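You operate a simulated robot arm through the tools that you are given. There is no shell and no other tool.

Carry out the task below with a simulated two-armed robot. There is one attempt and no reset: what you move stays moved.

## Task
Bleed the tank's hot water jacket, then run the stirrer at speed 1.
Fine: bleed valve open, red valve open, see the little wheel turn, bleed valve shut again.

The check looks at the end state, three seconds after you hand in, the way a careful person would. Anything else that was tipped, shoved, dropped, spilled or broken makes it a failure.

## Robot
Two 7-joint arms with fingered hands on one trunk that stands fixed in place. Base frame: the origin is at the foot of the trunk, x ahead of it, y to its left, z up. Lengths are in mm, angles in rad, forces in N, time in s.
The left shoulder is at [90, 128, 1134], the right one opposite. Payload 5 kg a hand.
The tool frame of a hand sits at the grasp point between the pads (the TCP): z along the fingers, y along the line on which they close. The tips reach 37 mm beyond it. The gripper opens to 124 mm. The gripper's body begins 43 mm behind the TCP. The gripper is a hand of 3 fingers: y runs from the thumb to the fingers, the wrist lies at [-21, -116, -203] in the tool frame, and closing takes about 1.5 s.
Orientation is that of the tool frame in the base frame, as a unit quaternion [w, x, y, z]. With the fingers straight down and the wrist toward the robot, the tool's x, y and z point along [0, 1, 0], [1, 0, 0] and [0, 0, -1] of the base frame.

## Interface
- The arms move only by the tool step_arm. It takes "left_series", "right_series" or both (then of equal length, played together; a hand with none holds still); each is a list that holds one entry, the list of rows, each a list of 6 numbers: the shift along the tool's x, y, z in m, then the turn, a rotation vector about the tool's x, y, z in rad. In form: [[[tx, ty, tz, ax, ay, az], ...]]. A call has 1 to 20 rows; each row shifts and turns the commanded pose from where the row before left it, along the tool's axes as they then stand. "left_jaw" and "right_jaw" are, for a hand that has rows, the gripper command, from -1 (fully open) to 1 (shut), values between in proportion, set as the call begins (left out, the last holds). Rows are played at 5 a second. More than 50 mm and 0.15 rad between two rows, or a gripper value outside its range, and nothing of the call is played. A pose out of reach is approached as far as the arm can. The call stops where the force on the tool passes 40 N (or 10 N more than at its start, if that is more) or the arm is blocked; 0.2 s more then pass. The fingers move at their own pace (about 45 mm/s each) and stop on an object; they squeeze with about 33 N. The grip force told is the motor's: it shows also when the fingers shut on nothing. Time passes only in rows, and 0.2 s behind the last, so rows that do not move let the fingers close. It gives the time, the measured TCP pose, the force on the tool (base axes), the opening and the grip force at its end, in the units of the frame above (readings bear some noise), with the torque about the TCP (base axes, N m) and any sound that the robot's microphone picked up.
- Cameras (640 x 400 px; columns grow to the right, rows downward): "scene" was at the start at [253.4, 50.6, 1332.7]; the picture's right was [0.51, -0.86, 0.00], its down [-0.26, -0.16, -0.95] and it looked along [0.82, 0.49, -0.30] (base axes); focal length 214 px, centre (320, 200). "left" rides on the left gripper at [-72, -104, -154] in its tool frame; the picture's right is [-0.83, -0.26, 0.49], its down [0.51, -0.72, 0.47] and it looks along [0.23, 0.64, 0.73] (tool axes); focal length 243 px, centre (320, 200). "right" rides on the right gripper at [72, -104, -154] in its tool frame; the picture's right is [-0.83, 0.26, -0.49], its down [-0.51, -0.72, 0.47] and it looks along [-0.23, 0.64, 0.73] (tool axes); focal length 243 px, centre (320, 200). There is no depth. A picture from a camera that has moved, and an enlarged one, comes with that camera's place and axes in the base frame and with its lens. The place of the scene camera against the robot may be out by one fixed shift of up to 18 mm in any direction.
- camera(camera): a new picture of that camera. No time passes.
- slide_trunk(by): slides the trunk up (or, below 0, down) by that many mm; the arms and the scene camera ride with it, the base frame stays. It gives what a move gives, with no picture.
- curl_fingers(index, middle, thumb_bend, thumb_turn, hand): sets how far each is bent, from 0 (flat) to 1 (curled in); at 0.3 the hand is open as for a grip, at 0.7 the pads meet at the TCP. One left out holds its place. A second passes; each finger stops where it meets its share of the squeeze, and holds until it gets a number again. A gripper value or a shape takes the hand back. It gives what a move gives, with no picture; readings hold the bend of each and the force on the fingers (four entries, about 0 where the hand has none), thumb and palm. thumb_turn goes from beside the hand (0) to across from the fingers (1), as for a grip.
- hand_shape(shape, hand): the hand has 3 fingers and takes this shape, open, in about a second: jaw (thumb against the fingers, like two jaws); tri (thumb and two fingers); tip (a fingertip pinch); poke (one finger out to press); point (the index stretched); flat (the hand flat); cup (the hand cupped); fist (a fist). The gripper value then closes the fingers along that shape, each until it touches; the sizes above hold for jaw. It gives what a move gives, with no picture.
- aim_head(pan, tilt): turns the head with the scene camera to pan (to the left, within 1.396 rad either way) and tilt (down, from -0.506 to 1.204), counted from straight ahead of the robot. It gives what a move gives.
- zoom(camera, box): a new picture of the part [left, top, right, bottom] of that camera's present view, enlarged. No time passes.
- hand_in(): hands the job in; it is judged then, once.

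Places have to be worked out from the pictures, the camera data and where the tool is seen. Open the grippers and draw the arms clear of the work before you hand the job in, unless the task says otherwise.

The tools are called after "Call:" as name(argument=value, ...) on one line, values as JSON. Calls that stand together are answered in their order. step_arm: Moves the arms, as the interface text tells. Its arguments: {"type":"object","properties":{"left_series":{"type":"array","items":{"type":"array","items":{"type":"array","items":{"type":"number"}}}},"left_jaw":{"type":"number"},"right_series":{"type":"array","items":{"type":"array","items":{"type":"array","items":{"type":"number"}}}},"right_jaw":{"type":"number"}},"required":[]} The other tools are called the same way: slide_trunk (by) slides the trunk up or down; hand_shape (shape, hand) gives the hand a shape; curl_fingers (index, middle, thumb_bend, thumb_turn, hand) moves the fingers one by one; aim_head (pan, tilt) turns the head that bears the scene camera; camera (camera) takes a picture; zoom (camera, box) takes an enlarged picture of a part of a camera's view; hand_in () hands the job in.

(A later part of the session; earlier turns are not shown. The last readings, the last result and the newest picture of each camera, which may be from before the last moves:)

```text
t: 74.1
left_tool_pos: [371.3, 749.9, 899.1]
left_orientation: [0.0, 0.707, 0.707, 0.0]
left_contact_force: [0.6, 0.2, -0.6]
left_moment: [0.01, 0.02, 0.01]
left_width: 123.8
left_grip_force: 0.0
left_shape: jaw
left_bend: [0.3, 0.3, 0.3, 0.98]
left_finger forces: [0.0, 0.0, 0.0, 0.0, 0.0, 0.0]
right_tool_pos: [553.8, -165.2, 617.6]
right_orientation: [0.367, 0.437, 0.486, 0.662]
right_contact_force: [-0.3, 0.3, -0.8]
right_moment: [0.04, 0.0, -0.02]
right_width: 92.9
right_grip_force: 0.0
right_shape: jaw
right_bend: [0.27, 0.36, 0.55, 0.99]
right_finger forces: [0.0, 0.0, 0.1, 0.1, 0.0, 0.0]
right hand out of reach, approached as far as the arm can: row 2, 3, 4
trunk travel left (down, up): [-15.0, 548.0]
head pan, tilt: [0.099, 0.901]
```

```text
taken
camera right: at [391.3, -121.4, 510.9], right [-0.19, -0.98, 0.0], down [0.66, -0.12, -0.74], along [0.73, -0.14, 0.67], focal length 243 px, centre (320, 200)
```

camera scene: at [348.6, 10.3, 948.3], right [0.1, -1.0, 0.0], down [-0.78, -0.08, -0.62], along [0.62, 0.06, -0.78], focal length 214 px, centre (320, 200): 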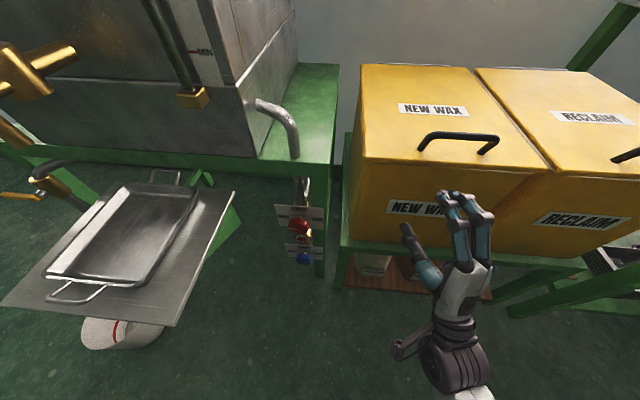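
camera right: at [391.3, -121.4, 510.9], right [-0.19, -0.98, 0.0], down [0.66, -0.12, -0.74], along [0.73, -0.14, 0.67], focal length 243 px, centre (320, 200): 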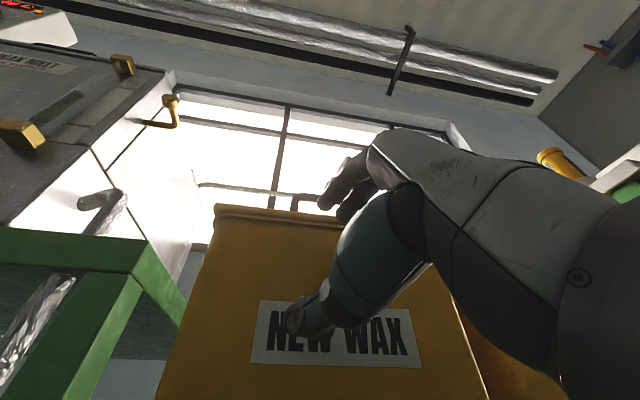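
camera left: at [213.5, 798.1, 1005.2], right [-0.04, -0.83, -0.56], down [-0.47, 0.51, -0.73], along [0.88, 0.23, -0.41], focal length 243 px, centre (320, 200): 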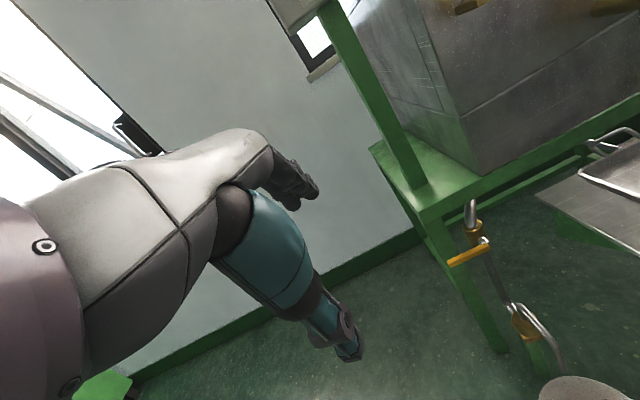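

The turn ran out of reach and the hand slid to (554, -165, 618), still clear of the bin. I back away from the bin, then lower in free space, in small steps.

Call:
step_arm(right_series=[[[0, 0, -0.03, 0, 0, 0], [0, 0, -0.03, 0, 0, 0], [-0.0094, -0.0408, -0.0062, 0, 0, 0], [-0.0094, -0.0408, -0.0062, 0, 0, 0], [-0.0094, -0.0408, -0.0062, 0, 0, 0], [0, 0, 0, 0, 0, 0]]])

Call:
camera(camera="scene")

```text
t: 75.5
left_tool_pos: [372.6, 749.8, 897.4]
left_orientation: [-0.001, 0.707, 0.708, 0.001]
left_contact_force: [-0.2, 0.2, -0.2]
left_moment: [0.0, -0.01, -0.03]
left_width: 123.9
left_grip_force: 0.1
left_shape: jaw
left_bend: [0.3, 0.3, 0.3, 0.98]
left_finger forces: [0.0, 0.0, 0.1, 0.0, 0.0, 0.0]
right_tool_pos: [499.7, -188.3, 483.0]
right_orientation: [0.374, 0.439, 0.484, 0.658]
right_contact_force: [-0.3, -0.4, -0.2]
right_moment: [0.04, 0.03, 0.02]
right_width: 93.1
right_grip_force: 0.1
right_shape: jaw
right_bend: [0.27, 0.36, 0.55, 0.99]
right_finger forces: [0.0, 0.0, 0.1, 0.0, 0.0, 0.0]
right hand out of reach, approached as far as the arm can: row 4
trunk travel left (down, up): [-15.0, 548.0]
head pan, tilt: [0.099, 0.901]
```

```text
taken
camera scene: at [348.6, 10.3, 948.3], right [0.1, -1.0, 0.0], down [-0.78, -0.08, -0.62], along [0.62, 0.06, -0.78], focal length 214 px, centre (320, 200)
```

scene: 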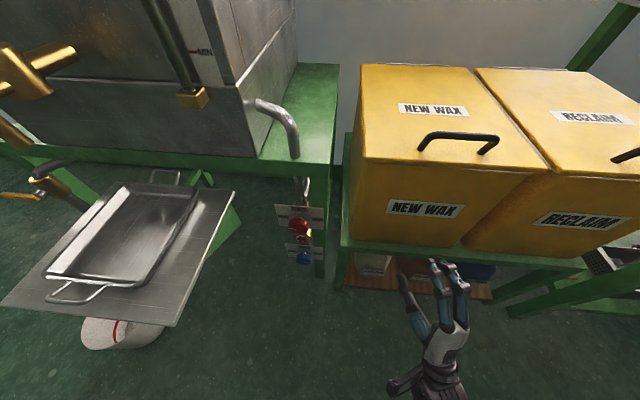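

The hand is at (500, -188, 483), in front of the rack. I step it leftward toward the red knob's line.

Call:
step_arm(right_series=[[[0.0407, -0.0115, 0.0144, 0, 0, 0], [0.0407, -0.0115, 0.0144, 0, 0, 0], [0.0407, -0.0115, 0.0144, 0, 0, 0], [0, 0, 0, 0, 0, 0]]])

Call:
camera(camera="right")

```text
t: 76.5
left_tool_pos: [370.8, 750.8, 898.1]
left_orientation: [0.0, 0.708, 0.706, 0.0]
left_contact_force: [0.0, 0.7, -0.3]
left_moment: [-0.01, -0.03, 0.04]
left_width: 123.8
left_grip_force: 0.0
left_shape: jaw
left_bend: [0.3, 0.3, 0.3, 0.98]
left_finger forces: [0.0, 0.1, 0.1, 0.0, 0.1, 0.0]
right_tool_pos: [530.2, -173.3, 480.5]
right_orientation: [0.366, 0.438, 0.484, 0.663]
right_contact_force: [-0.6, 0.1, 0.7]
right_moment: [0.01, -0.01, 0.0]
right_width: 93.1
right_grip_force: 0.1
right_shape: jaw
right_bend: [0.27, 0.36, 0.55, 0.99]
right_finger forces: [0.0, 0.1, 0.0, 0.0, 0.0, 0.0]
right hand out of reach, approached as far as the arm can: row 1, 2, 3
trunk travel left (down, up): [-15.0, 548.0]
head pan, tilt: [0.099, 0.901]
```

```text
taken
camera right: at [367.8, -129.3, 375.0], right [-0.19, -0.98, -0.01], down [0.66, -0.12, -0.74], along [0.73, -0.15, 0.67], focal length 243 px, centre (320, 200)
```

right: 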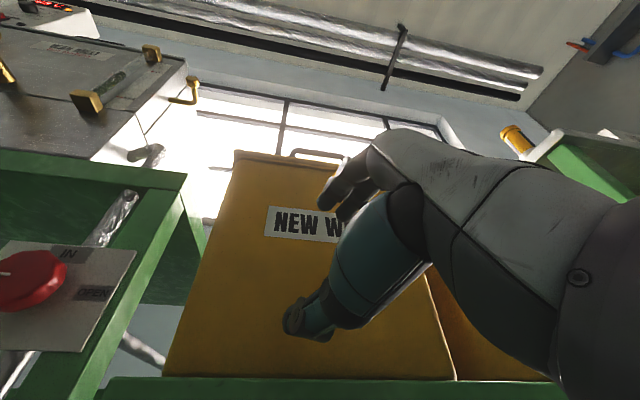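

With fingers straight ahead the right arm cannot come further left; it works only with the fingers pointing forward-left, as at the elbow knob. I turn the hand back that way and step left again.

Call:
step_arm(right_series=[[[0, 0, 0, 0.0317, 0.1347, 0.0207], [0, 0, 0, 0.0317, 0.1347, 0.0207], [0, 0, 0, 0.0317, 0.1347, 0.0207], [0, 0, 0, 0.0317, 0.1347, 0.0207], [0.0346, -0.0105, 0.0275, 0, 0, 0], [0.0346, -0.0105, 0.0275, 0, 0, 0], [0, 0, 0, 0, 0, 0]]])

Call:
camera(camera="right")

Call:
camera(camera="scene")

```text
t: 78.1
left_tool_pos: [371.7, 750.2, 899.0]
left_orientation: [0.0, 0.707, 0.707, 0.0]
left_contact_force: [-0.4, 0.0, -0.1]
left_moment: [0.01, 0.0, 0.03]
left_width: 123.7
left_grip_force: 0.1
left_shape: jaw
left_bend: [0.3, 0.3, 0.3, 0.98]
left_finger forces: [0.1, 0.0, 0.1, 0.0, 0.0, 0.0]
right_tool_pos: [510.5, -81.7, 482.3]
right_orientation: [0.178, 0.29, 0.589, 0.733]
right_contact_force: [-0.3, 0.6, 0.2]
right_moment: [0.01, -0.01, -0.02]
right_width: 92.9
right_grip_force: 0.1
right_shape: jaw
right_bend: [0.27, 0.36, 0.55, 0.99]
right_finger forces: [0.1, 0.0, 0.0, 0.1, 0.0, 0.0]
trunk travel left (down, up): [-15.0, 548.0]
head pan, tilt: [0.099, 0.901]
```

```text
taken
camera right: at [349.1, -129.9, 375.7], right [0.35, -0.94, 0.01], down [0.63, 0.23, -0.74], along [0.7, 0.26, 0.67], focal length 243 px, centre (320, 200)
```

right: 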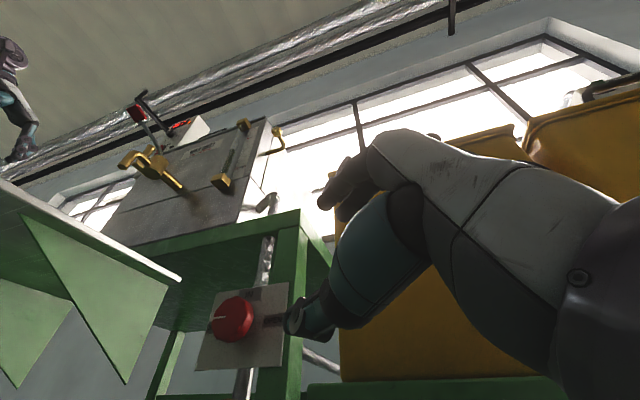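

```text
taken
camera scene: at [348.6, 10.4, 948.3], right [0.1, -0.99, 0.0], down [-0.78, -0.08, -0.62], along [0.62, 0.06, -0.78], focal length 214 px, centre (320, 200)
```

scene: 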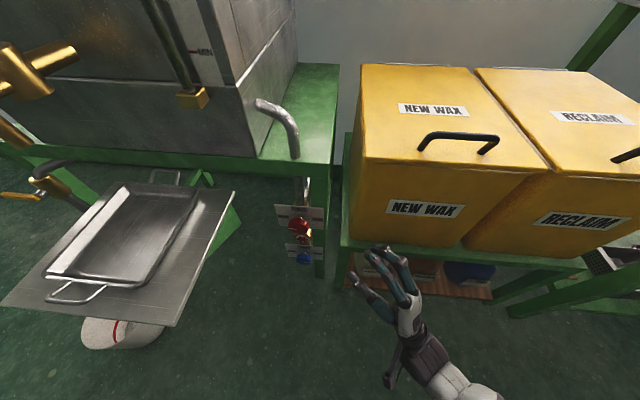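

This works: the hand is at (510, -82, 482) and its camera sees the red knob. I zoom to fix its centre and line.

Call:
zoom(camera="right", box=[180, 260, 310, 390])

Call:
zoom(camera="scene", box=[260, 180, 350, 290])

```text
3.08 times, centred on (245, 325) of right
camera zoom: at [349.1, -129.9, 375.7], right [0.35, -0.94, 0.01], down [0.63, 0.23, -0.74], along [0.7, 0.26, 0.67], focal length 746 px, centre (551, -185)
```

zoom: 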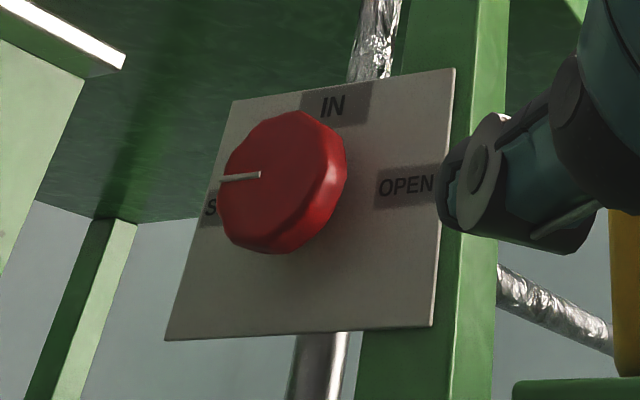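

```text
3.64 times, centred on (305, 235) of scene
camera zoom: at [348.6, 10.4, 948.3], right [0.1, -0.99, 0.0], down [-0.78, -0.08, -0.62], along [0.62, 0.06, -0.78], focal length 780 px, centre (374, 73)
```

zoom: 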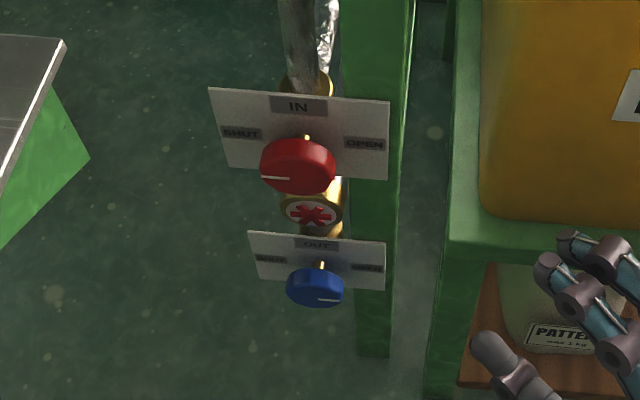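

The plate spans y 28-152, z 420-520 at x≈648, so the red knob's axis is at y≈90, z≈470 with its face near x≈616. I roll the hand back counter-clockwise about the x axis to the start angle, here in free space.

Call:
step_arm(right_series=[[[0, 0, 0, 0.1078, -0.0104, -0.0889], [0, 0, 0, 0.1078, -0.0104, -0.0889], [0, 0, 0, 0.1078, -0.0104, -0.0889], [0, 0, 0, 0.1078, -0.0104, -0.0889], [0, 0, 0, 0.1078, -0.0104, -0.0889], [0, 0, 0, 0.1078, -0.0104, -0.0889], [0, 0, 0, 0.1078, -0.0104, -0.0889], [0, 0, 0, 0.1078, -0.0104, -0.0889], [0, 0, 0, 0.1078, -0.0104, -0.0889], [0, 0, 0, 0, 0, 0]]])

Call:
camera(camera="right")

Call:
camera(camera="scene")

```text
t: 80.3
left_tool_pos: [370.9, 750.1, 898.0]
left_orientation: [0.0, 0.707, 0.707, 0.001]
left_contact_force: [0.4, 0.8, 0.4]
left_moment: [0.01, 0.0, -0.01]
left_width: 123.8
left_grip_force: 0.1
left_shape: jaw
left_bend: [0.3, 0.3, 0.3, 0.98]
left_finger forces: [0.0, 0.1, 0.1, 0.0, 0.0, 0.0]
right_tool_pos: [558.4, -122.0, 518.1]
right_orientation: [0.308, 0.127, 0.91, 0.246]
right_contact_force: [0.4, 0.5, 0.4]
right_moment: [-0.02, 0.02, -0.01]
right_width: 92.9
right_grip_force: 0.0
right_shape: jaw
right_bend: [0.27, 0.36, 0.55, 0.99]
right_finger forces: [0.0, 0.0, 0.0, 0.1, 0.0, 0.1]
right hand out of reach, approached as far as the arm can: row 4, 5, 6, 7, 8, 9
trunk travel left (down, up): [-15.0, 548.0]
head pan, tilt: [0.099, 0.901]
```

```text
taken
camera right: at [397.9, -239.5, 533.5], right [0.36, -0.28, 0.89], down [0.63, -0.63, -0.45], along [0.69, 0.72, -0.05], focal length 243 px, centre (320, 200)
```

right: 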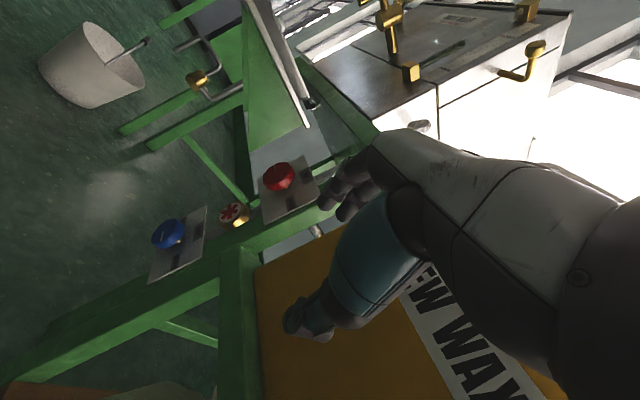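

```text
taken
camera scene: at [348.5, 10.2, 948.3], right [0.1, -1.0, 0.0], down [-0.78, -0.08, -0.62], along [0.62, 0.06, -0.78], focal length 214 px, centre (320, 200)
```

scene: 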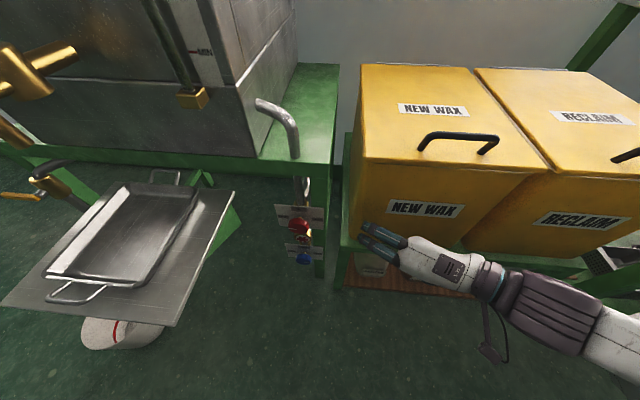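

Again the limits pushed the hand aside to (558, -122, 518), without contact. At this height the larger roll angles are the reachable ones, so I roll clockwise to about 80 degrees and move toward the knob's line in small steps.

Call:
step_arm(right_series=[[[0, 0, -0.03, 0, 0, 0], [0, 0, 0, -0.1088, 0.0111, 0.0872], [0, 0, 0, -0.1088, 0.0111, 0.0872], [0, 0, 0, -0.1088, 0.0111, 0.0872], [0, 0, 0, -0.1088, 0.0111, 0.0872], [0, 0, 0, -0.1088, 0.0111, 0.0872], [0, 0, 0, -0.1088, 0.0111, 0.0872], [0.0266, -0.0069, 0.0244, 0, 0, 0], [0.0266, -0.0069, 0.0244, 0, 0, 0], [0, 0, 0, 0, 0, 0]]])

Call:
camera(camera="scene")

```text
t: 82.5
left_tool_pos: [371.3, 749.1, 899.4]
left_orientation: [0.0, 0.707, 0.707, -0.001]
left_contact_force: [-0.1, 0.2, 0.3]
left_moment: [0.01, 0.03, 0.04]
left_width: 123.9
left_grip_force: 0.0
left_shape: jaw
left_bend: [0.3, 0.3, 0.3, 0.98]
left_finger forces: [0.0, 0.0, 0.1, 0.0, 0.1, 0.0]
right_tool_pos: [544.5, -72.4, 500.6]
right_orientation: [0.233, 0.241, 0.73, 0.596]
right_contact_force: [-0.1, -0.1, -0.5]
right_moment: [0.0, 0.01, 0.04]
right_width: 92.8
right_grip_force: 0.0
right_shape: jaw
right_bend: [0.27, 0.36, 0.55, 0.99]
right_finger forces: [0.0, 0.0, 0.0, 0.1, 0.0, 0.0]
right hand out of reach, approached as far as the arm can: row 1
trunk travel left (down, up): [-15.0, 548.0]
head pan, tilt: [0.099, 0.901]
```

```text
taken
camera scene: at [348.5, 10.4, 948.3], right [0.1, -0.99, 0.0], down [-0.78, -0.08, -0.62], along [0.62, 0.06, -0.78], focal length 214 px, centre (320, 200)
```

scene: 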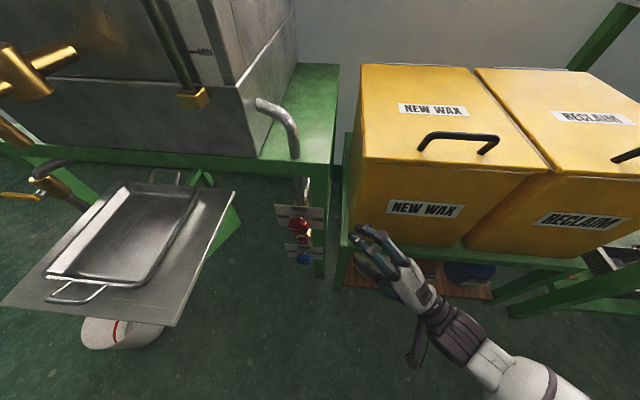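

That pose holds. I move along to about 80 mm before the grip position on the knob's axis line.

Call:
step_arm(right_series=[[[0.0135, 0.0014, 0.0276, 0, 0, 0], [0.0135, 0.0014, 0.0276, 0, 0, 0], [0.0135, 0.0014, 0.0276, 0, 0, 0], [0, 0, 0, 0, 0, 0]]])

Call:
zoom(camera="scene", box=[240, 160, 440, 320])

Call:
camera(camera="right")

```text
t: 83.5
left_tool_pos: [371.6, 750.4, 898.3]
left_orientation: [0.0, 0.707, 0.707, -0.001]
left_contact_force: [-0.3, -0.5, 0.2]
left_moment: [-0.01, 0.0, -0.04]
left_width: 123.5
left_grip_force: 0.0
left_shape: jaw
left_bend: [0.3, 0.3, 0.3, 0.98]
left_finger forces: [0.1, 0.0, 0.0, 0.0, 0.1, 0.1]
right_tool_pos: [576.7, 4.7, 491.3]
right_orientation: [0.227, 0.24, 0.731, 0.597]
right_contact_force: [0.0, -0.1, 0.2]
right_moment: [-0.02, -0.01, 0.02]
right_width: 92.6
right_grip_force: 0.1
right_shape: jaw
right_bend: [0.27, 0.36, 0.55, 0.99]
right_finger forces: [0.1, 0.0, 0.0, 0.0, 0.0, 0.0]
right hand out of reach, approached as far as the arm can: row 3
trunk travel left (down, up): [-15.0, 548.0]
head pan, tilt: [0.099, 0.901]
```

```text
2.50 times, centred on (340, 240) of scene
camera zoom: at [348.6, 10.4, 948.3], right [0.1, -0.99, 0.0], down [-0.78, -0.08, -0.62], along [0.62, 0.06, -0.78], focal length 536 px, centre (270, 100)
```

zoom: 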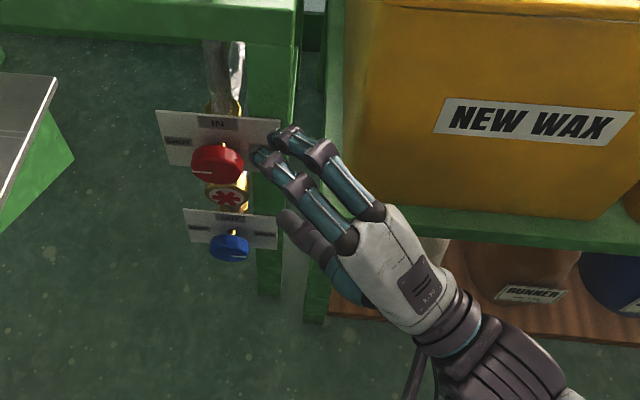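

```text
taken
camera right: at [416.5, -84.6, 413.7], right [0.36, -0.85, 0.39], down [0.63, -0.08, -0.77], along [0.69, 0.52, 0.51], focal length 243 px, centre (320, 200)
```

right: 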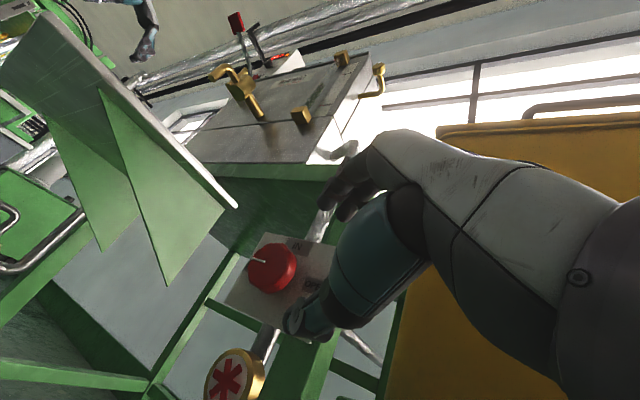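

At 80 degrees roll the reach ends near y≈5; the trend says larger roll angles reach further left. I back off a little, roll on to about 115 degrees and try the line to the knob from there.

Call:
step_arm(right_series=[[[0, 0, -0.04, 0, 0, 0], [0, 0, 0, -0.0931, 0.0089, 0.0752], [0, 0, 0, -0.0931, 0.0089, 0.0752], [0, 0, 0, -0.0931, 0.0089, 0.0752], [0, 0, 0, -0.0931, 0.0089, 0.0752], [0, 0, 0, -0.0931, 0.0089, 0.0752], [0, 0, 0, 0, 0, 0]]])

Call:
camera(camera="right")

```text
t: 85.1
left_tool_pos: [371.6, 750.8, 899.0]
left_orientation: [0.0, 0.707, 0.707, 0.001]
left_contact_force: [0.9, 0.3, 0.7]
left_moment: [-0.03, 0.0, -0.02]
left_width: 123.9
left_grip_force: 0.1
left_shape: jaw
left_bend: [0.3, 0.3, 0.3, 0.98]
left_finger forces: [0.0, 0.0, 0.0, 0.1, 0.2, 0.1]
right_tool_pos: [551.5, -25.6, 497.5]
right_orientation: [0.152, 0.299, 0.521, 0.785]
right_contact_force: [0.8, -0.1, -0.7]
right_moment: [-0.02, -0.01, -0.04]
right_width: 92.7
right_grip_force: 0.1
right_shape: jaw
right_bend: [0.27, 0.36, 0.55, 0.99]
right_finger forces: [0.0, 0.1, 0.0, 0.0, 0.1, 0.1]
trunk travel left (down, up): [-15.0, 548.0]
head pan, tilt: [0.099, 0.901]
```

```text
taken
camera right: at [391.6, -54.4, 383.5], right [0.35, -0.92, -0.16], down [0.64, 0.36, -0.68], along [0.69, 0.14, 0.71], focal length 243 px, centre (320, 200)
```

right: 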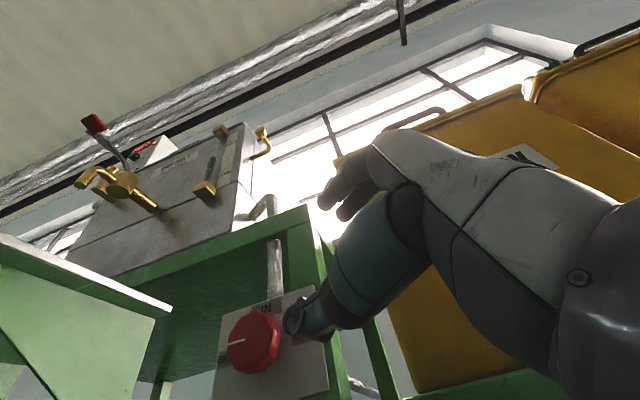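

The 115-degree pose holds. I go to the point 60 mm short of the grip.

Call:
step_arm(right_series=[[[-0.0009, -0.0223, 0.0154, 0, 0, 0], [-0.0009, -0.0223, 0.0154, 0, 0, 0], [-0.0009, -0.0223, 0.0154, 0, 0, 0], [0, 0, 0, 0, 0, 0]]])

Call:
camera(camera="right")

Call:
zoom(camera="scene", box=[240, 160, 440, 320])

```text
t: 86.1
left_tool_pos: [371.8, 750.9, 897.5]
left_orientation: [-0.001, 0.708, 0.707, 0.0]
left_contact_force: [0.3, 0.4, 0.2]
left_moment: [0.0, -0.01, 0.03]
left_width: 124.0
left_grip_force: 0.0
left_shape: jaw
left_bend: [0.3, 0.3, 0.3, 0.98]
left_finger forces: [0.0, 0.0, 0.0, 0.0, 0.0, 0.0]
right_tool_pos: [580.0, 34.6, 448.6]
right_orientation: [0.152, 0.299, 0.521, 0.785]
right_contact_force: [-0.7, 0.0, 0.0]
right_moment: [-0.03, 0.02, 0.03]
right_width: 92.8
right_grip_force: 0.1
right_shape: jaw
right_bend: [0.27, 0.36, 0.55, 0.99]
right_finger forces: [0.0, 0.0, 0.0, 0.0, 0.1, 0.0]
trunk travel left (down, up): [-15.0, 548.0]
head pan, tilt: [0.099, 0.901]
```

```text
taken
camera right: at [419.5, 5.6, 334.4], right [0.35, -0.92, -0.16], down [0.64, 0.36, -0.68], along [0.69, 0.14, 0.71], focal length 243 px, centre (320, 200)
```

right: 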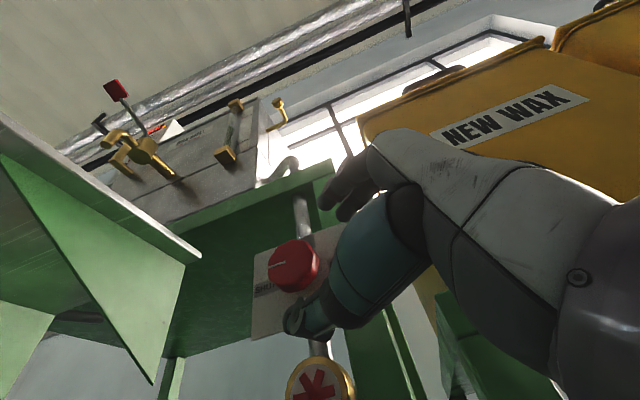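

```text
2.50 times, centred on (340, 240) of scene
camera zoom: at [348.6, 10.4, 948.3], right [0.1, -0.99, 0.0], down [-0.78, -0.08, -0.62], along [0.62, 0.06, -0.78], focal length 536 px, centre (270, 100)
```

zoom: 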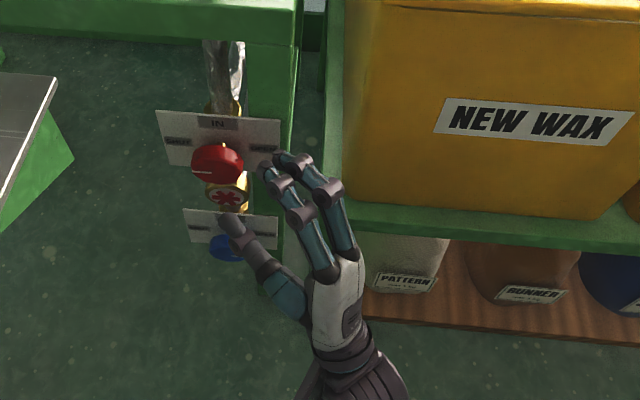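

Reached without limit. I test from here, in free air, how far the hand can roll clockwise.

Call:
step_arm(right_series=[[[0, 0, 0, -0.1085, 0.0103, 0.0878], [0, 0, 0, -0.1085, 0.0103, 0.0878], [0, 0, 0, -0.1085, 0.0103, 0.0878], [0, 0, 0, -0.1085, 0.0103, 0.0878], [0, 0, 0, 0, 0, 0]]])

Call:
step_arm(right_series=[[[0, 0, 0, -0.1085, 0.0103, 0.0878], [0, 0, 0, -0.1085, 0.0103, 0.0878], [0, 0, 0, -0.1085, 0.0103, 0.0878], [0, 0, 0, -0.1085, 0.0103, 0.0878], [0, 0, 0, 0, 0, 0]]])

Call:
zoom(camera="scene", box=[240, 160, 440, 320])

```text
t: 87.3
left_tool_pos: [370.5, 750.2, 899.1]
left_orientation: [0.0, 0.707, 0.707, 0.0]
left_contact_force: [-0.8, -0.3, -0.8]
left_moment: [-0.03, 0.0, -0.01]
left_width: 123.8
left_grip_force: 0.0
left_shape: jaw
left_bend: [0.3, 0.3, 0.3, 0.98]
left_finger forces: [0.1, 0.0, 0.0, 0.0, 0.0, 0.1]
right_tool_pos: [579.8, 26.9, 445.9]
right_orientation: [0.067, 0.328, 0.291, 0.896]
right_contact_force: [0.3, -0.3, -0.6]
right_moment: [0.0, 0.0, -0.03]
right_width: 92.9
right_grip_force: 0.1
right_shape: jaw
right_bend: [0.27, 0.36, 0.55, 0.99]
right_finger forces: [0.0, 0.0, 0.0, 0.1, 0.0, 0.0]
trunk travel left (down, up): [-15.0, 548.0]
head pan, tilt: [0.099, 0.901]
```

```text
t: 88.1
left_tool_pos: [372.5, 750.2, 897.9]
left_orientation: [0.0, 0.707, 0.707, 0.001]
left_contact_force: [1.3, -1.1, 0.1]
left_moment: [0.02, 0.02, 0.06]
left_width: 123.8
left_grip_force: 0.1
left_shape: jaw
left_bend: [0.3, 0.3, 0.3, 0.98]
left_finger forces: [0.0, 0.0, 0.1, 0.1, 0.1, 0.0]
right_tool_pos: [581.0, -24.6, 421.2]
right_orientation: [0.024, 0.324, 0.198, 0.925]
right_contact_force: [0.3, 0.2, -0.7]
right_moment: [0.01, 0.06, -0.04]
right_width: 92.9
right_grip_force: 0.1
right_shape: jaw
right_bend: [0.27, 0.36, 0.55, 0.99]
right_finger forces: [0.0, 0.0, 0.0, 0.0, 0.0, 0.0]
trunk travel left (down, up): [-15.0, 548.0]
head pan, tilt: [0.099, 0.901]
stopped in row 3 (right hand): the arm was blocked; the commanded pose is now the measured one
```

```text
2.50 times, centred on (340, 240) of scene
camera zoom: at [348.7, 10.3, 948.0], right [0.1, -1.0, 0.0], down [-0.78, -0.08, -0.62], along [0.62, 0.06, -0.78], focal length 536 px, centre (270, 100)
```

zoom: 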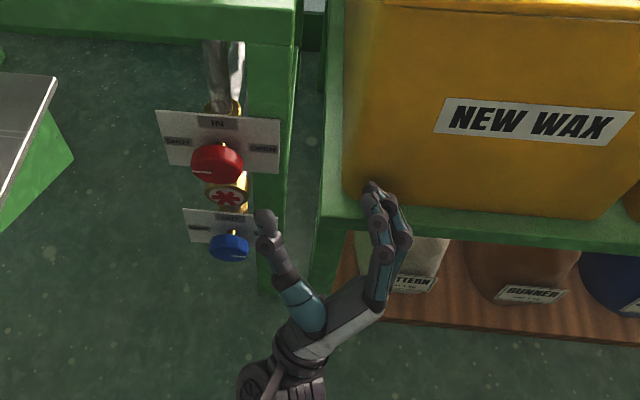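

The arm got blocked near 155 degrees and the hand slid right to (581, -25, 421), close to the rack. I look at the whole arm before moving it away.

Call:
aim_head(pan=-0.2, tilt=1.2)

Call:
camera(camera="scene")

Call:
camera(camera="right")

Call:
camera(camera="left")

```text
t: 88.9
left_tool_pos: [370.5, 749.7, 898.8]
left_orientation: [0.0, 0.707, 0.707, 0.001]
left_contact_force: [-1.3, -0.5, 0.2]
left_moment: [-0.02, 0.02, 0.02]
left_width: 123.7
left_grip_force: 0.1
left_shape: jaw
left_bend: [0.3, 0.3, 0.3, 0.98]
left_finger forces: [0.0, 0.1, 0.0, 0.0, 0.0, 0.0]
right_tool_pos: [580.8, -24.6, 421.6]
right_orientation: [0.024, 0.323, 0.198, 0.925]
right_contact_force: [0.9, 0.5, 0.3]
right_moment: [0.05, -0.03, -0.01]
right_width: 92.8
right_grip_force: 0.0
right_shape: jaw
right_bend: [0.27, 0.36, 0.55, 0.99]
right_finger forces: [0.0, 0.0, 0.0, 0.0, 0.0, 0.1]
trunk travel left (down, up): [-15.0, 548.0]
head pan, tilt: [-0.201, 1.201]
```

```text
taken
camera scene: at [328.3, -8.3, 928.5], right [-0.2, -0.98, 0.0], down [-0.91, 0.19, -0.36], along [0.36, -0.07, -0.93], focal length 214 px, centre (320, 200)
```

scene: 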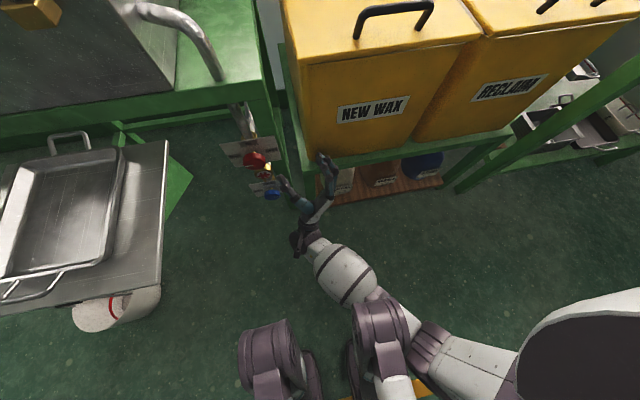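

```text
taken
camera right: at [421.7, 30.5, 315.0], right [0.38, -0.56, -0.74], down [0.63, 0.74, -0.24], along [0.68, -0.37, 0.63], focal length 243 px, centre (320, 200)
```

right: 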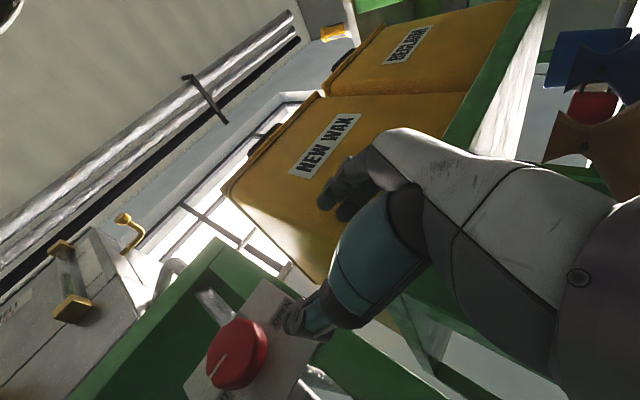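

```text
taken
camera left: at [267.5, 678.0, 1051.5], right [-0.26, -0.83, -0.49], down [-0.72, 0.51, -0.47], along [0.64, 0.23, -0.73], focal length 243 px, centre (320, 200)
```

left: 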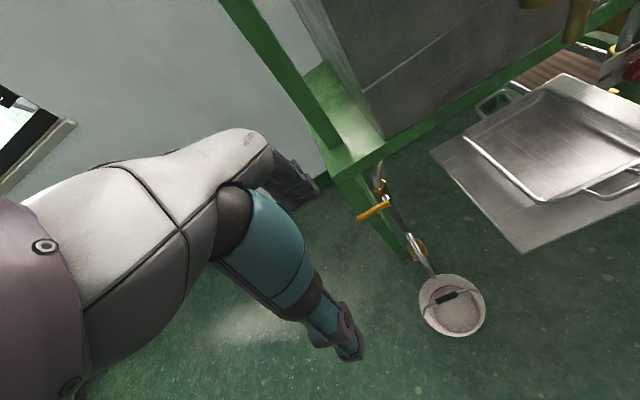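

The picture shows the right forearm lying against the robot's own bent right knee; that is what blocked it. I roll the hand back and then raise the trunk 90 mm so the knee draws back.

Call:
step_arm(right_series=[[[0, 0, 0, 0.1085, -0.0103, -0.0878], [0, 0, 0, 0.1085, -0.0103, -0.0878], [0, 0, 0, 0.1085, -0.0103, -0.0878], [0, 0, 0, 0.1085, -0.0103, -0.0878], [0, 0, 0, 0.1085, -0.0103, -0.0878], [0, 0, 0, 0, 0, 0]]])

Call:
slide_trunk(by=90)

Call:
camera(camera="scene")

```text
t: 90.3
left_tool_pos: [371.4, 749.9, 898.9]
left_orientation: [0.0, 0.707, 0.707, 0.0]
left_contact_force: [0.1, -0.1, -0.1]
left_moment: [0.02, 0.0, -0.02]
left_width: 124.1
left_grip_force: 0.0
left_shape: jaw
left_bend: [0.3, 0.3, 0.3, 0.98]
left_finger forces: [0.0, 0.0, 0.1, 0.0, 0.0, 0.1]
right_tool_pos: [580.4, -24.6, 421.6]
right_orientation: [0.14, 0.291, 0.501, 0.803]
right_contact_force: [-0.6, 1.1, 0.0]
right_moment: [-0.01, 0.0, 0.0]
right_width: 92.7
right_grip_force: 0.1
right_shape: jaw
right_bend: [0.27, 0.36, 0.55, 0.99]
right_finger forces: [0.1, 0.0, 0.0, 0.0, 0.0, 0.0]
trunk travel left (down, up): [-15.0, 548.0]
head pan, tilt: [-0.201, 1.201]
```

```text
t: 91.5
left_tool_pos: [371.3, 750.3, 988.2]
left_orientation: [-0.001, 0.707, 0.707, 0.0]
left_contact_force: [-0.2, 0.4, 0.5]
left_moment: [-0.03, 0.03, 0.02]
left_width: 123.7
left_grip_force: 0.1
left_shape: jaw
left_bend: [0.3, 0.3, 0.3, 0.98]
left_finger forces: [0.0, 0.0, 0.1, 0.0, 0.1, 0.0]
right_tool_pos: [581.2, -23.7, 511.9]
right_orientation: [0.139, 0.291, 0.5, 0.803]
right_contact_force: [-0.9, 0.3, -0.2]
right_moment: [0.01, 0.0, 0.0]
right_width: 92.7
right_grip_force: 0.0
right_shape: jaw
right_bend: [0.27, 0.36, 0.55, 0.99]
right_finger forces: [0.0, 0.0, 0.1, 0.0, 0.0, 0.0]
trunk travel left (down, up): [-105.0, 458.0]
head pan, tilt: [-0.201, 1.201]
```

```text
taken
camera scene: at [303.2, -8.2, 1014.5], right [-0.2, -0.98, 0.0], down [-0.91, 0.19, -0.36], along [0.35, -0.07, -0.93], focal length 214 px, centre (320, 200)
```

scene: 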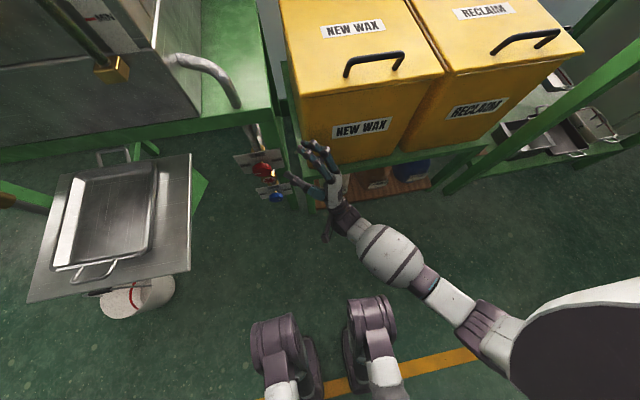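

The knee is now well behind the forearm. I move the hand to the point 60 mm before the red knob again.

Call:
step_arm(right_series=[[[0.0031, -0.0288, 0.0061, 0, 0, 0], [0.0031, -0.0288, 0.0061, 0, 0, 0], [0.0031, -0.0288, 0.0061, 0, 0, 0], [0, 0, 0, 0, 0, 0]]])

Call:
camera(camera="scene")

Call:
camera(camera="right")

```text
t: 92.5
left_tool_pos: [371.8, 749.1, 989.1]
left_orientation: [-0.001, 0.707, 0.707, 0.0]
left_contact_force: [0.2, 0.3, -0.7]
left_moment: [0.01, 0.0, 0.0]
left_width: 123.9
left_grip_force: 0.1
left_shape: jaw
left_bend: [0.3, 0.3, 0.3, 0.98]
left_finger forces: [0.0, 0.1, 0.0, 0.0, 0.0, 0.1]
right_tool_pos: [578.2, 34.7, 443.0]
right_orientation: [0.14, 0.292, 0.501, 0.803]
right_contact_force: [0.2, 1.8, 0.8]
right_moment: [0.03, 0.0, 0.01]
right_width: 92.8
right_grip_force: 0.2
right_shape: jaw
right_bend: [0.27, 0.36, 0.55, 0.99]
right_finger forces: [0.0, 0.1, 0.1, 0.0, 0.1, 0.0]
trunk travel left (down, up): [-105.0, 458.0]
head pan, tilt: [-0.201, 1.201]
```

```text
taken
camera scene: at [302.6, -8.3, 1014.8], right [-0.2, -0.98, 0.0], down [-0.91, 0.19, -0.36], along [0.36, -0.07, -0.93], focal length 214 px, centre (320, 200)
```

scene: 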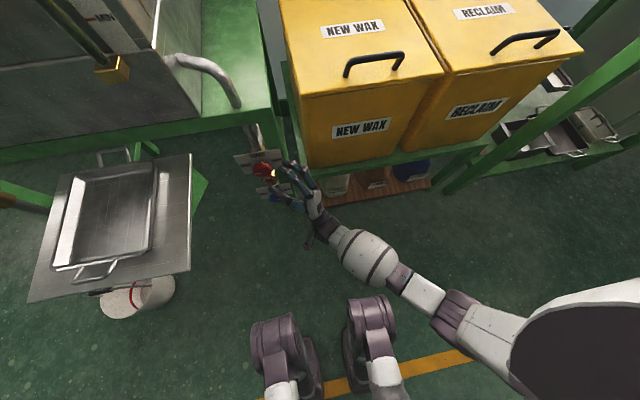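

```text
taken
camera right: at [421.2, 9.3, 324.3], right [0.38, -0.9, -0.2], down [0.64, 0.41, -0.65], along [0.67, 0.11, 0.73], focal length 243 px, centre (320, 200)
```

right: 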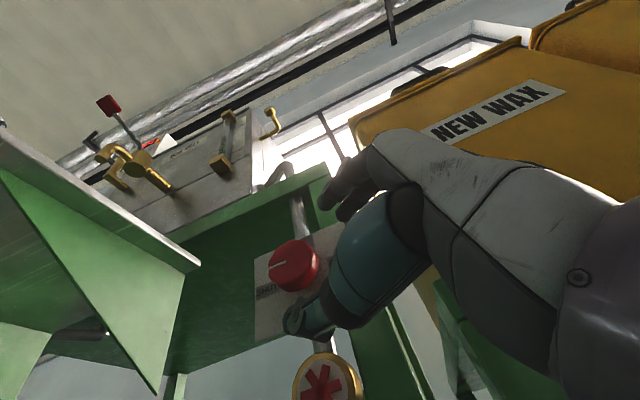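

Reached again, with the forearm clear of the knee. I test the roll window from here: first counter-clockwise.

Call:
step_arm(right_series=[[[0, 0, 0, 0.1106, -0.0095, -0.0848], [0, 0, 0, 0.1106, -0.0095, -0.0848], [0, 0, 0, 0.1106, -0.0095, -0.0848], [0, 0, 0, 0, 0, 0]]])

Call:
step_arm(right_series=[[[0, 0, 0, 0.1106, -0.0095, -0.0848], [0, 0, 0, 0, 0, 0]]])

Call:
step_arm(right_series=[[[0, 0, 0, 0.1106, -0.0095, -0.0848], [0, 0, 0, 0, 0, 0]]])

```text
t: 93.5
left_tool_pos: [371.5, 750.0, 989.0]
left_orientation: [0.0, 0.707, 0.707, 0.0]
left_contact_force: [-0.5, -0.4, -0.2]
left_moment: [0.01, 0.01, 0.0]
left_width: 123.7
left_grip_force: 0.1
left_shape: jaw
left_bend: [0.3, 0.3, 0.3, 0.98]
left_finger forces: [0.0, 0.0, 0.1, 0.1, 0.1, 0.0]
right_tool_pos: [578.3, 33.7, 443.2]
right_orientation: [0.198, 0.256, 0.657, 0.681]
right_contact_force: [-0.1, -0.4, 0.1]
right_moment: [0.0, 0.01, 0.02]
right_width: 92.8
right_grip_force: 0.0
right_shape: jaw
right_bend: [0.27, 0.36, 0.55, 0.99]
right_finger forces: [0.0, 0.0, 0.1, 0.0, 0.0, 0.0]
trunk travel left (down, up): [-105.0, 458.0]
head pan, tilt: [-0.201, 1.201]
```

```text
t: 94.1
left_tool_pos: [371.0, 749.8, 988.7]
left_orientation: [0.0, 0.706, 0.708, 0.0]
left_contact_force: [0.3, 0.3, 1.4]
left_moment: [-0.04, 0.01, -0.02]
left_width: 124.1
left_grip_force: 0.1
left_shape: jaw
left_bend: [0.3, 0.3, 0.3, 0.98]
left_finger forces: [0.0, 0.1, 0.0, 0.0, 0.1, 0.0]
right_tool_pos: [578.7, 30.9, 444.2]
right_orientation: [0.209, 0.241, 0.703, 0.635]
right_contact_force: [0.1, -0.2, 0.3]
right_moment: [0.03, -0.01, 0.01]
right_width: 92.7
right_grip_force: 0.1
right_shape: jaw
right_bend: [0.27, 0.36, 0.55, 0.99]
right_finger forces: [0.0, 0.0, 0.0, 0.0, 0.1, 0.1]
trunk travel left (down, up): [-105.0, 458.0]
head pan, tilt: [-0.201, 1.201]
```

```text
t: 94.7
left_tool_pos: [371.0, 750.3, 989.6]
left_orientation: [0.0, 0.707, 0.707, -0.001]
left_contact_force: [0.3, -0.7, 0.3]
left_moment: [0.0, 0.01, -0.02]
left_width: 124.0
left_grip_force: 0.0
left_shape: jaw
left_bend: [0.3, 0.3, 0.3, 0.98]
left_finger forces: [0.0, 0.0, 0.0, 0.0, 0.0, 0.0]
right_tool_pos: [597.2, 16.9, 449.8]
right_orientation: [0.217, 0.225, 0.747, 0.587]
right_contact_force: [-0.1, 0.6, -0.3]
right_moment: [0.02, 0.04, -0.01]
right_width: 92.8
right_grip_force: 0.1
right_shape: jaw
right_bend: [0.27, 0.36, 0.55, 0.99]
right_finger forces: [0.0, 0.1, 0.0, 0.0, 0.0, 0.0]
right hand out of reach, approached as far as the arm can: row 1
trunk travel left (down, up): [-105.0, 458.0]
head pan, tilt: [-0.201, 1.201]
```

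The lower end is near 88 degrees. I return and test the upper end of the roll.

Call:
step_arm(right_series=[[[0, 0, 0, -0.1106, 0.0095, 0.0848], [0.0253, -0.0061, 0.0027, 0, 0, 0], [0, 0, 0, -0.1106, 0.0095, 0.0848], [0, 0, 0, -0.1106, 0.0095, 0.0848], [0, 0, 0, -0.1106, 0.0095, 0.0848], [0, 0, 0, -0.1106, 0.0095, 0.0848], [0, 0, 0, 0, 0, 0]]])

Call:
step_arm(right_series=[[[0, 0, 0, -0.1106, 0.0095, 0.0848], [0, 0, 0, -0.1106, 0.0095, 0.0848], [0, 0, 0, -0.1106, 0.0095, 0.0848], [0, 0, 0, 0, 0, 0]]])

Call:
step_arm(right_series=[[[0, 0, 0, -0.1106, 0.0095, 0.0848], [0, 0, 0, -0.1106, 0.0095, 0.0848], [0, 0, 0, 0, 0, 0]]])

Call:
camera(camera="scene")

```text
t: 96.3
left_tool_pos: [370.4, 749.1, 988.2]
left_orientation: [-0.001, 0.707, 0.707, 0.001]
left_contact_force: [0.3, 0.9, 0.3]
left_moment: [0.0, 0.01, 0.0]
left_width: 124.0
left_grip_force: 0.1
left_shape: jaw
left_bend: [0.3, 0.3, 0.3, 0.98]
left_finger forces: [0.0, 0.0, 0.0, 0.0, 0.1, 0.1]
right_tool_pos: [578.1, 34.9, 443.3]
right_orientation: [0.139, 0.291, 0.5, 0.804]
right_contact_force: [0.1, -0.8, 0.3]
right_moment: [0.01, 0.03, 0.02]
right_width: 92.7
right_grip_force: 0.1
right_shape: jaw
right_bend: [0.27, 0.36, 0.55, 0.99]
right_finger forces: [0.0, 0.0, 0.0, 0.0, 0.0, 0.0]
trunk travel left (down, up): [-105.0, 458.0]
head pan, tilt: [-0.201, 1.201]
```

```text
t: 97.3
left_tool_pos: [371.9, 750.2, 989.1]
left_orientation: [0.0, 0.707, 0.707, 0.0]
left_contact_force: [-0.4, -0.9, -0.3]
left_moment: [0.0, 0.0, 0.03]
left_width: 123.8
left_grip_force: 0.0
left_shape: jaw
left_bend: [0.3, 0.3, 0.3, 0.98]
left_finger forces: [0.0, 0.1, 0.0, 0.0, 0.0, 0.1]
right_tool_pos: [579.8, 35.3, 444.8]
right_orientation: [0.076, 0.315, 0.321, 0.89]
right_contact_force: [-1.1, -0.1, -0.6]
right_moment: [0.02, 0.02, -0.01]
right_width: 92.4
right_grip_force: 0.1
right_shape: jaw
right_bend: [0.27, 0.36, 0.55, 0.99]
right_finger forces: [0.0, 0.0, 0.0, 0.0, 0.1, 0.0]
trunk travel left (down, up): [-105.0, 458.0]
head pan, tilt: [-0.201, 1.201]
```

```text
t: 98.3
left_tool_pos: [371.8, 750.4, 986.4]
left_orientation: [0.0, 0.707, 0.707, 0.0]
left_contact_force: [-0.2, -0.4, -0.3]
left_moment: [-0.02, 0.01, 0.01]
left_width: 123.8
left_grip_force: 0.1
left_shape: jaw
left_bend: [0.3, 0.3, 0.3, 0.98]
left_finger forces: [0.1, 0.0, 0.0, 0.1, 0.0, 0.0]
right_tool_pos: [580.3, -0.1, 427.1]
right_orientation: [0.042, 0.319, 0.229, 0.919]
right_contact_force: [-0.6, 0.3, -0.5]
right_moment: [0.0, 0.01, 0.04]
right_width: 92.7
right_grip_force: 0.1
right_shape: jaw
right_bend: [0.27, 0.36, 0.55, 0.99]
right_finger forces: [0.0, 0.0, 0.1, 0.0, 0.1, 0.2]
trunk travel left (down, up): [-105.0, 458.0]
head pan, tilt: [-0.201, 1.201]
stopped in row 3 (right hand): the arm was blocked; the commanded pose is now the measured one
```

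```text
taken
camera scene: at [303.5, -8.3, 1013.4], right [-0.2, -0.98, 0.0], down [-0.91, 0.19, -0.36], along [0.35, -0.07, -0.93], focal length 214 px, centre (320, 200)
```

scene: 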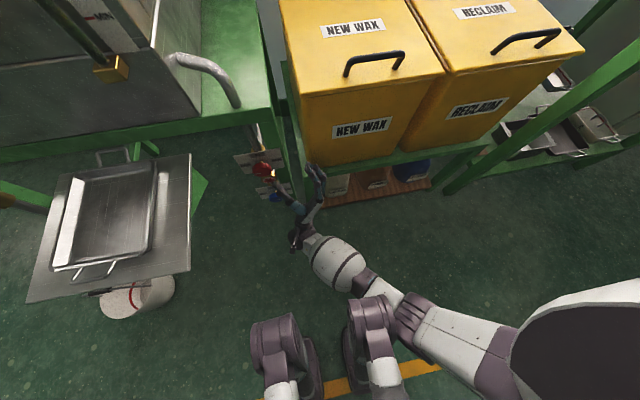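

The usable roll window here is about 90 to 142 degrees, so I'll turn the red knob in several strokes of some 45 degrees. I go back to the start angle of about 97 degrees at the approach point and look closely at the knob.

Call:
step_arm(right_series=[[[0, 0, 0, 0.1112, -0.0097, -0.0848], [0, 0, 0, 0.1112, -0.0097, -0.0848], [0, 0, 0, 0.1112, -0.0097, -0.0848], [0, 0, 0, 0.1112, -0.0097, -0.0848], [0, 0, 0, 0.1112, -0.0097, -0.0848], [0, 0, 0, 0.1112, -0.0097, -0.0848], [0, 0, 0, 0.1112, -0.0097, -0.0848], [0.011, 0.0166, 0.012, 0, 0, 0], [0.011, 0.0166, 0.012, 0, 0, 0], [0, 0, 0, 0, 0, 0]]])

Call:
zoom(camera="right", box=[220, 200, 380, 360])

Call:
zoom(camera="scene", box=[220, 120, 340, 230])

```text
t: 100.5
left_tool_pos: [370.8, 751.1, 987.5]
left_orientation: [0.0, 0.707, 0.707, 0.0]
left_contact_force: [0.2, 0.1, 0.3]
left_moment: [-0.04, -0.04, 0.0]
left_width: 123.7
left_grip_force: 0.0
left_shape: jaw
left_bend: [0.3, 0.3, 0.3, 0.98]
left_finger forces: [0.0, 0.1, 0.0, 0.0, 0.0, 0.0]
right_tool_pos: [578.9, 29.6, 464.8]
right_orientation: [0.188, 0.261, 0.635, 0.703]
right_contact_force: [0.2, 0.3, -0.2]
right_moment: [-0.04, 0.01, 0.0]
right_width: 92.7
right_grip_force: 0.1
right_shape: jaw
right_bend: [0.27, 0.36, 0.55, 0.99]
right_finger forces: [0.0, 0.1, 0.0, 0.0, 0.1, 0.0]
trunk travel left (down, up): [-105.0, 458.0]
head pan, tilt: [-0.201, 1.201]
```

```text
2.50 times, centred on (300, 280) of right
camera zoom: at [422.4, -35.3, 362.7], right [0.38, -0.92, 0.12], down [0.64, 0.16, -0.75], along [0.67, 0.36, 0.65], focal length 606 px, centre (370, 0)
```

zoom: 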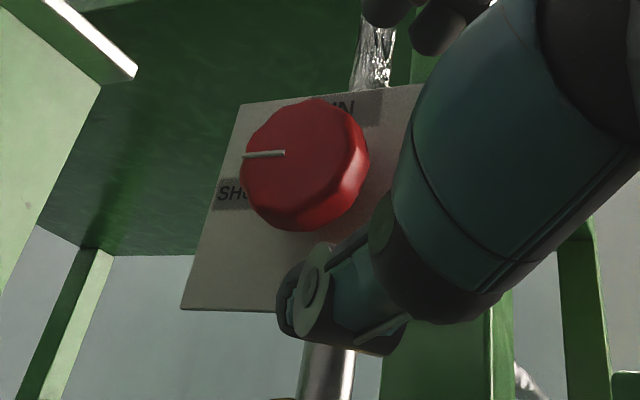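

```text
3.64 times, centred on (280, 175) of scene
camera zoom: at [302.8, -8.4, 1014.7], right [-0.2, -0.98, 0.0], down [-0.91, 0.19, -0.36], along [0.35, -0.07, -0.93], focal length 780 px, centre (466, 291)
```

zoom: 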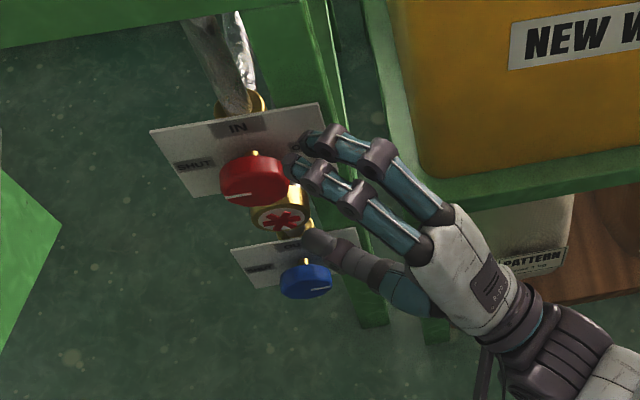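

The knob's axis passes within about 1 mm of the jaw's centre line, 76 mm ahead. I advance 59 mm with the jaw open around it.

Call:
step_arm(right_series=[[[-0.0004, -0.0002, 0.02, 0, 0, 0], [-0.0004, -0.0002, 0.02, 0, 0, 0], [-0.0004, -0.0002, 0.019, 0, 0, 0], [0, 0, 0, 0, 0, 0]]])

Call:
zoom(camera="right", box=[220, 180, 380, 340])

Call:
zoom(camera="scene", box=[220, 120, 340, 230])

```text
t: 101.5
left_tool_pos: [371.8, 749.1, 988.0]
left_orientation: [0.0, 0.707, 0.707, 0.0]
left_contact_force: [0.7, 0.0, -0.5]
left_moment: [-0.02, -0.01, -0.04]
left_width: 124.1
left_grip_force: 0.1
left_shape: jaw
left_bend: [0.3, 0.3, 0.3, 0.98]
left_finger forces: [0.0, 0.0, 0.1, 0.0, 0.0, 0.1]
right_tool_pos: [616.3, 76.7, 467.3]
right_orientation: [0.189, 0.262, 0.634, 0.702]
right_contact_force: [0.0, 0.4, 0.4]
right_moment: [0.03, 0.0, 0.02]
right_width: 93.0
right_grip_force: 0.0
right_shape: jaw
right_bend: [0.27, 0.36, 0.55, 0.99]
right_finger forces: [0.1, 0.1, 0.0, 0.1, 0.0, 0.0]
trunk travel left (down, up): [-105.0, 458.0]
head pan, tilt: [-0.201, 1.201]
```

```text
2.50 times, centred on (300, 260) of right
camera zoom: at [459.9, 10.8, 365.4], right [0.38, -0.92, 0.12], down [0.64, 0.16, -0.75], along [0.67, 0.36, 0.65], focal length 606 px, centre (370, 50)
```

zoom: 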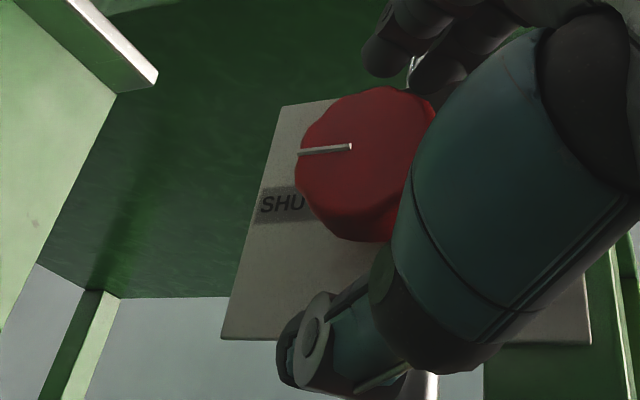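

```text
3.64 times, centred on (280, 175) of scene
camera zoom: at [302.7, -8.3, 1014.8], right [-0.2, -0.98, 0.0], down [-0.91, 0.19, -0.36], along [0.36, -0.07, -0.93], focal length 780 px, centre (466, 291)
```

zoom: 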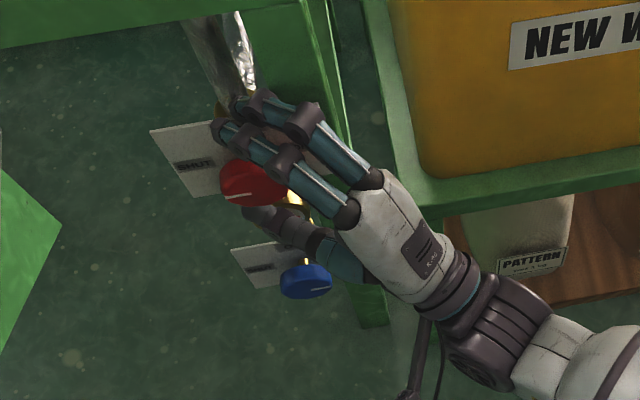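

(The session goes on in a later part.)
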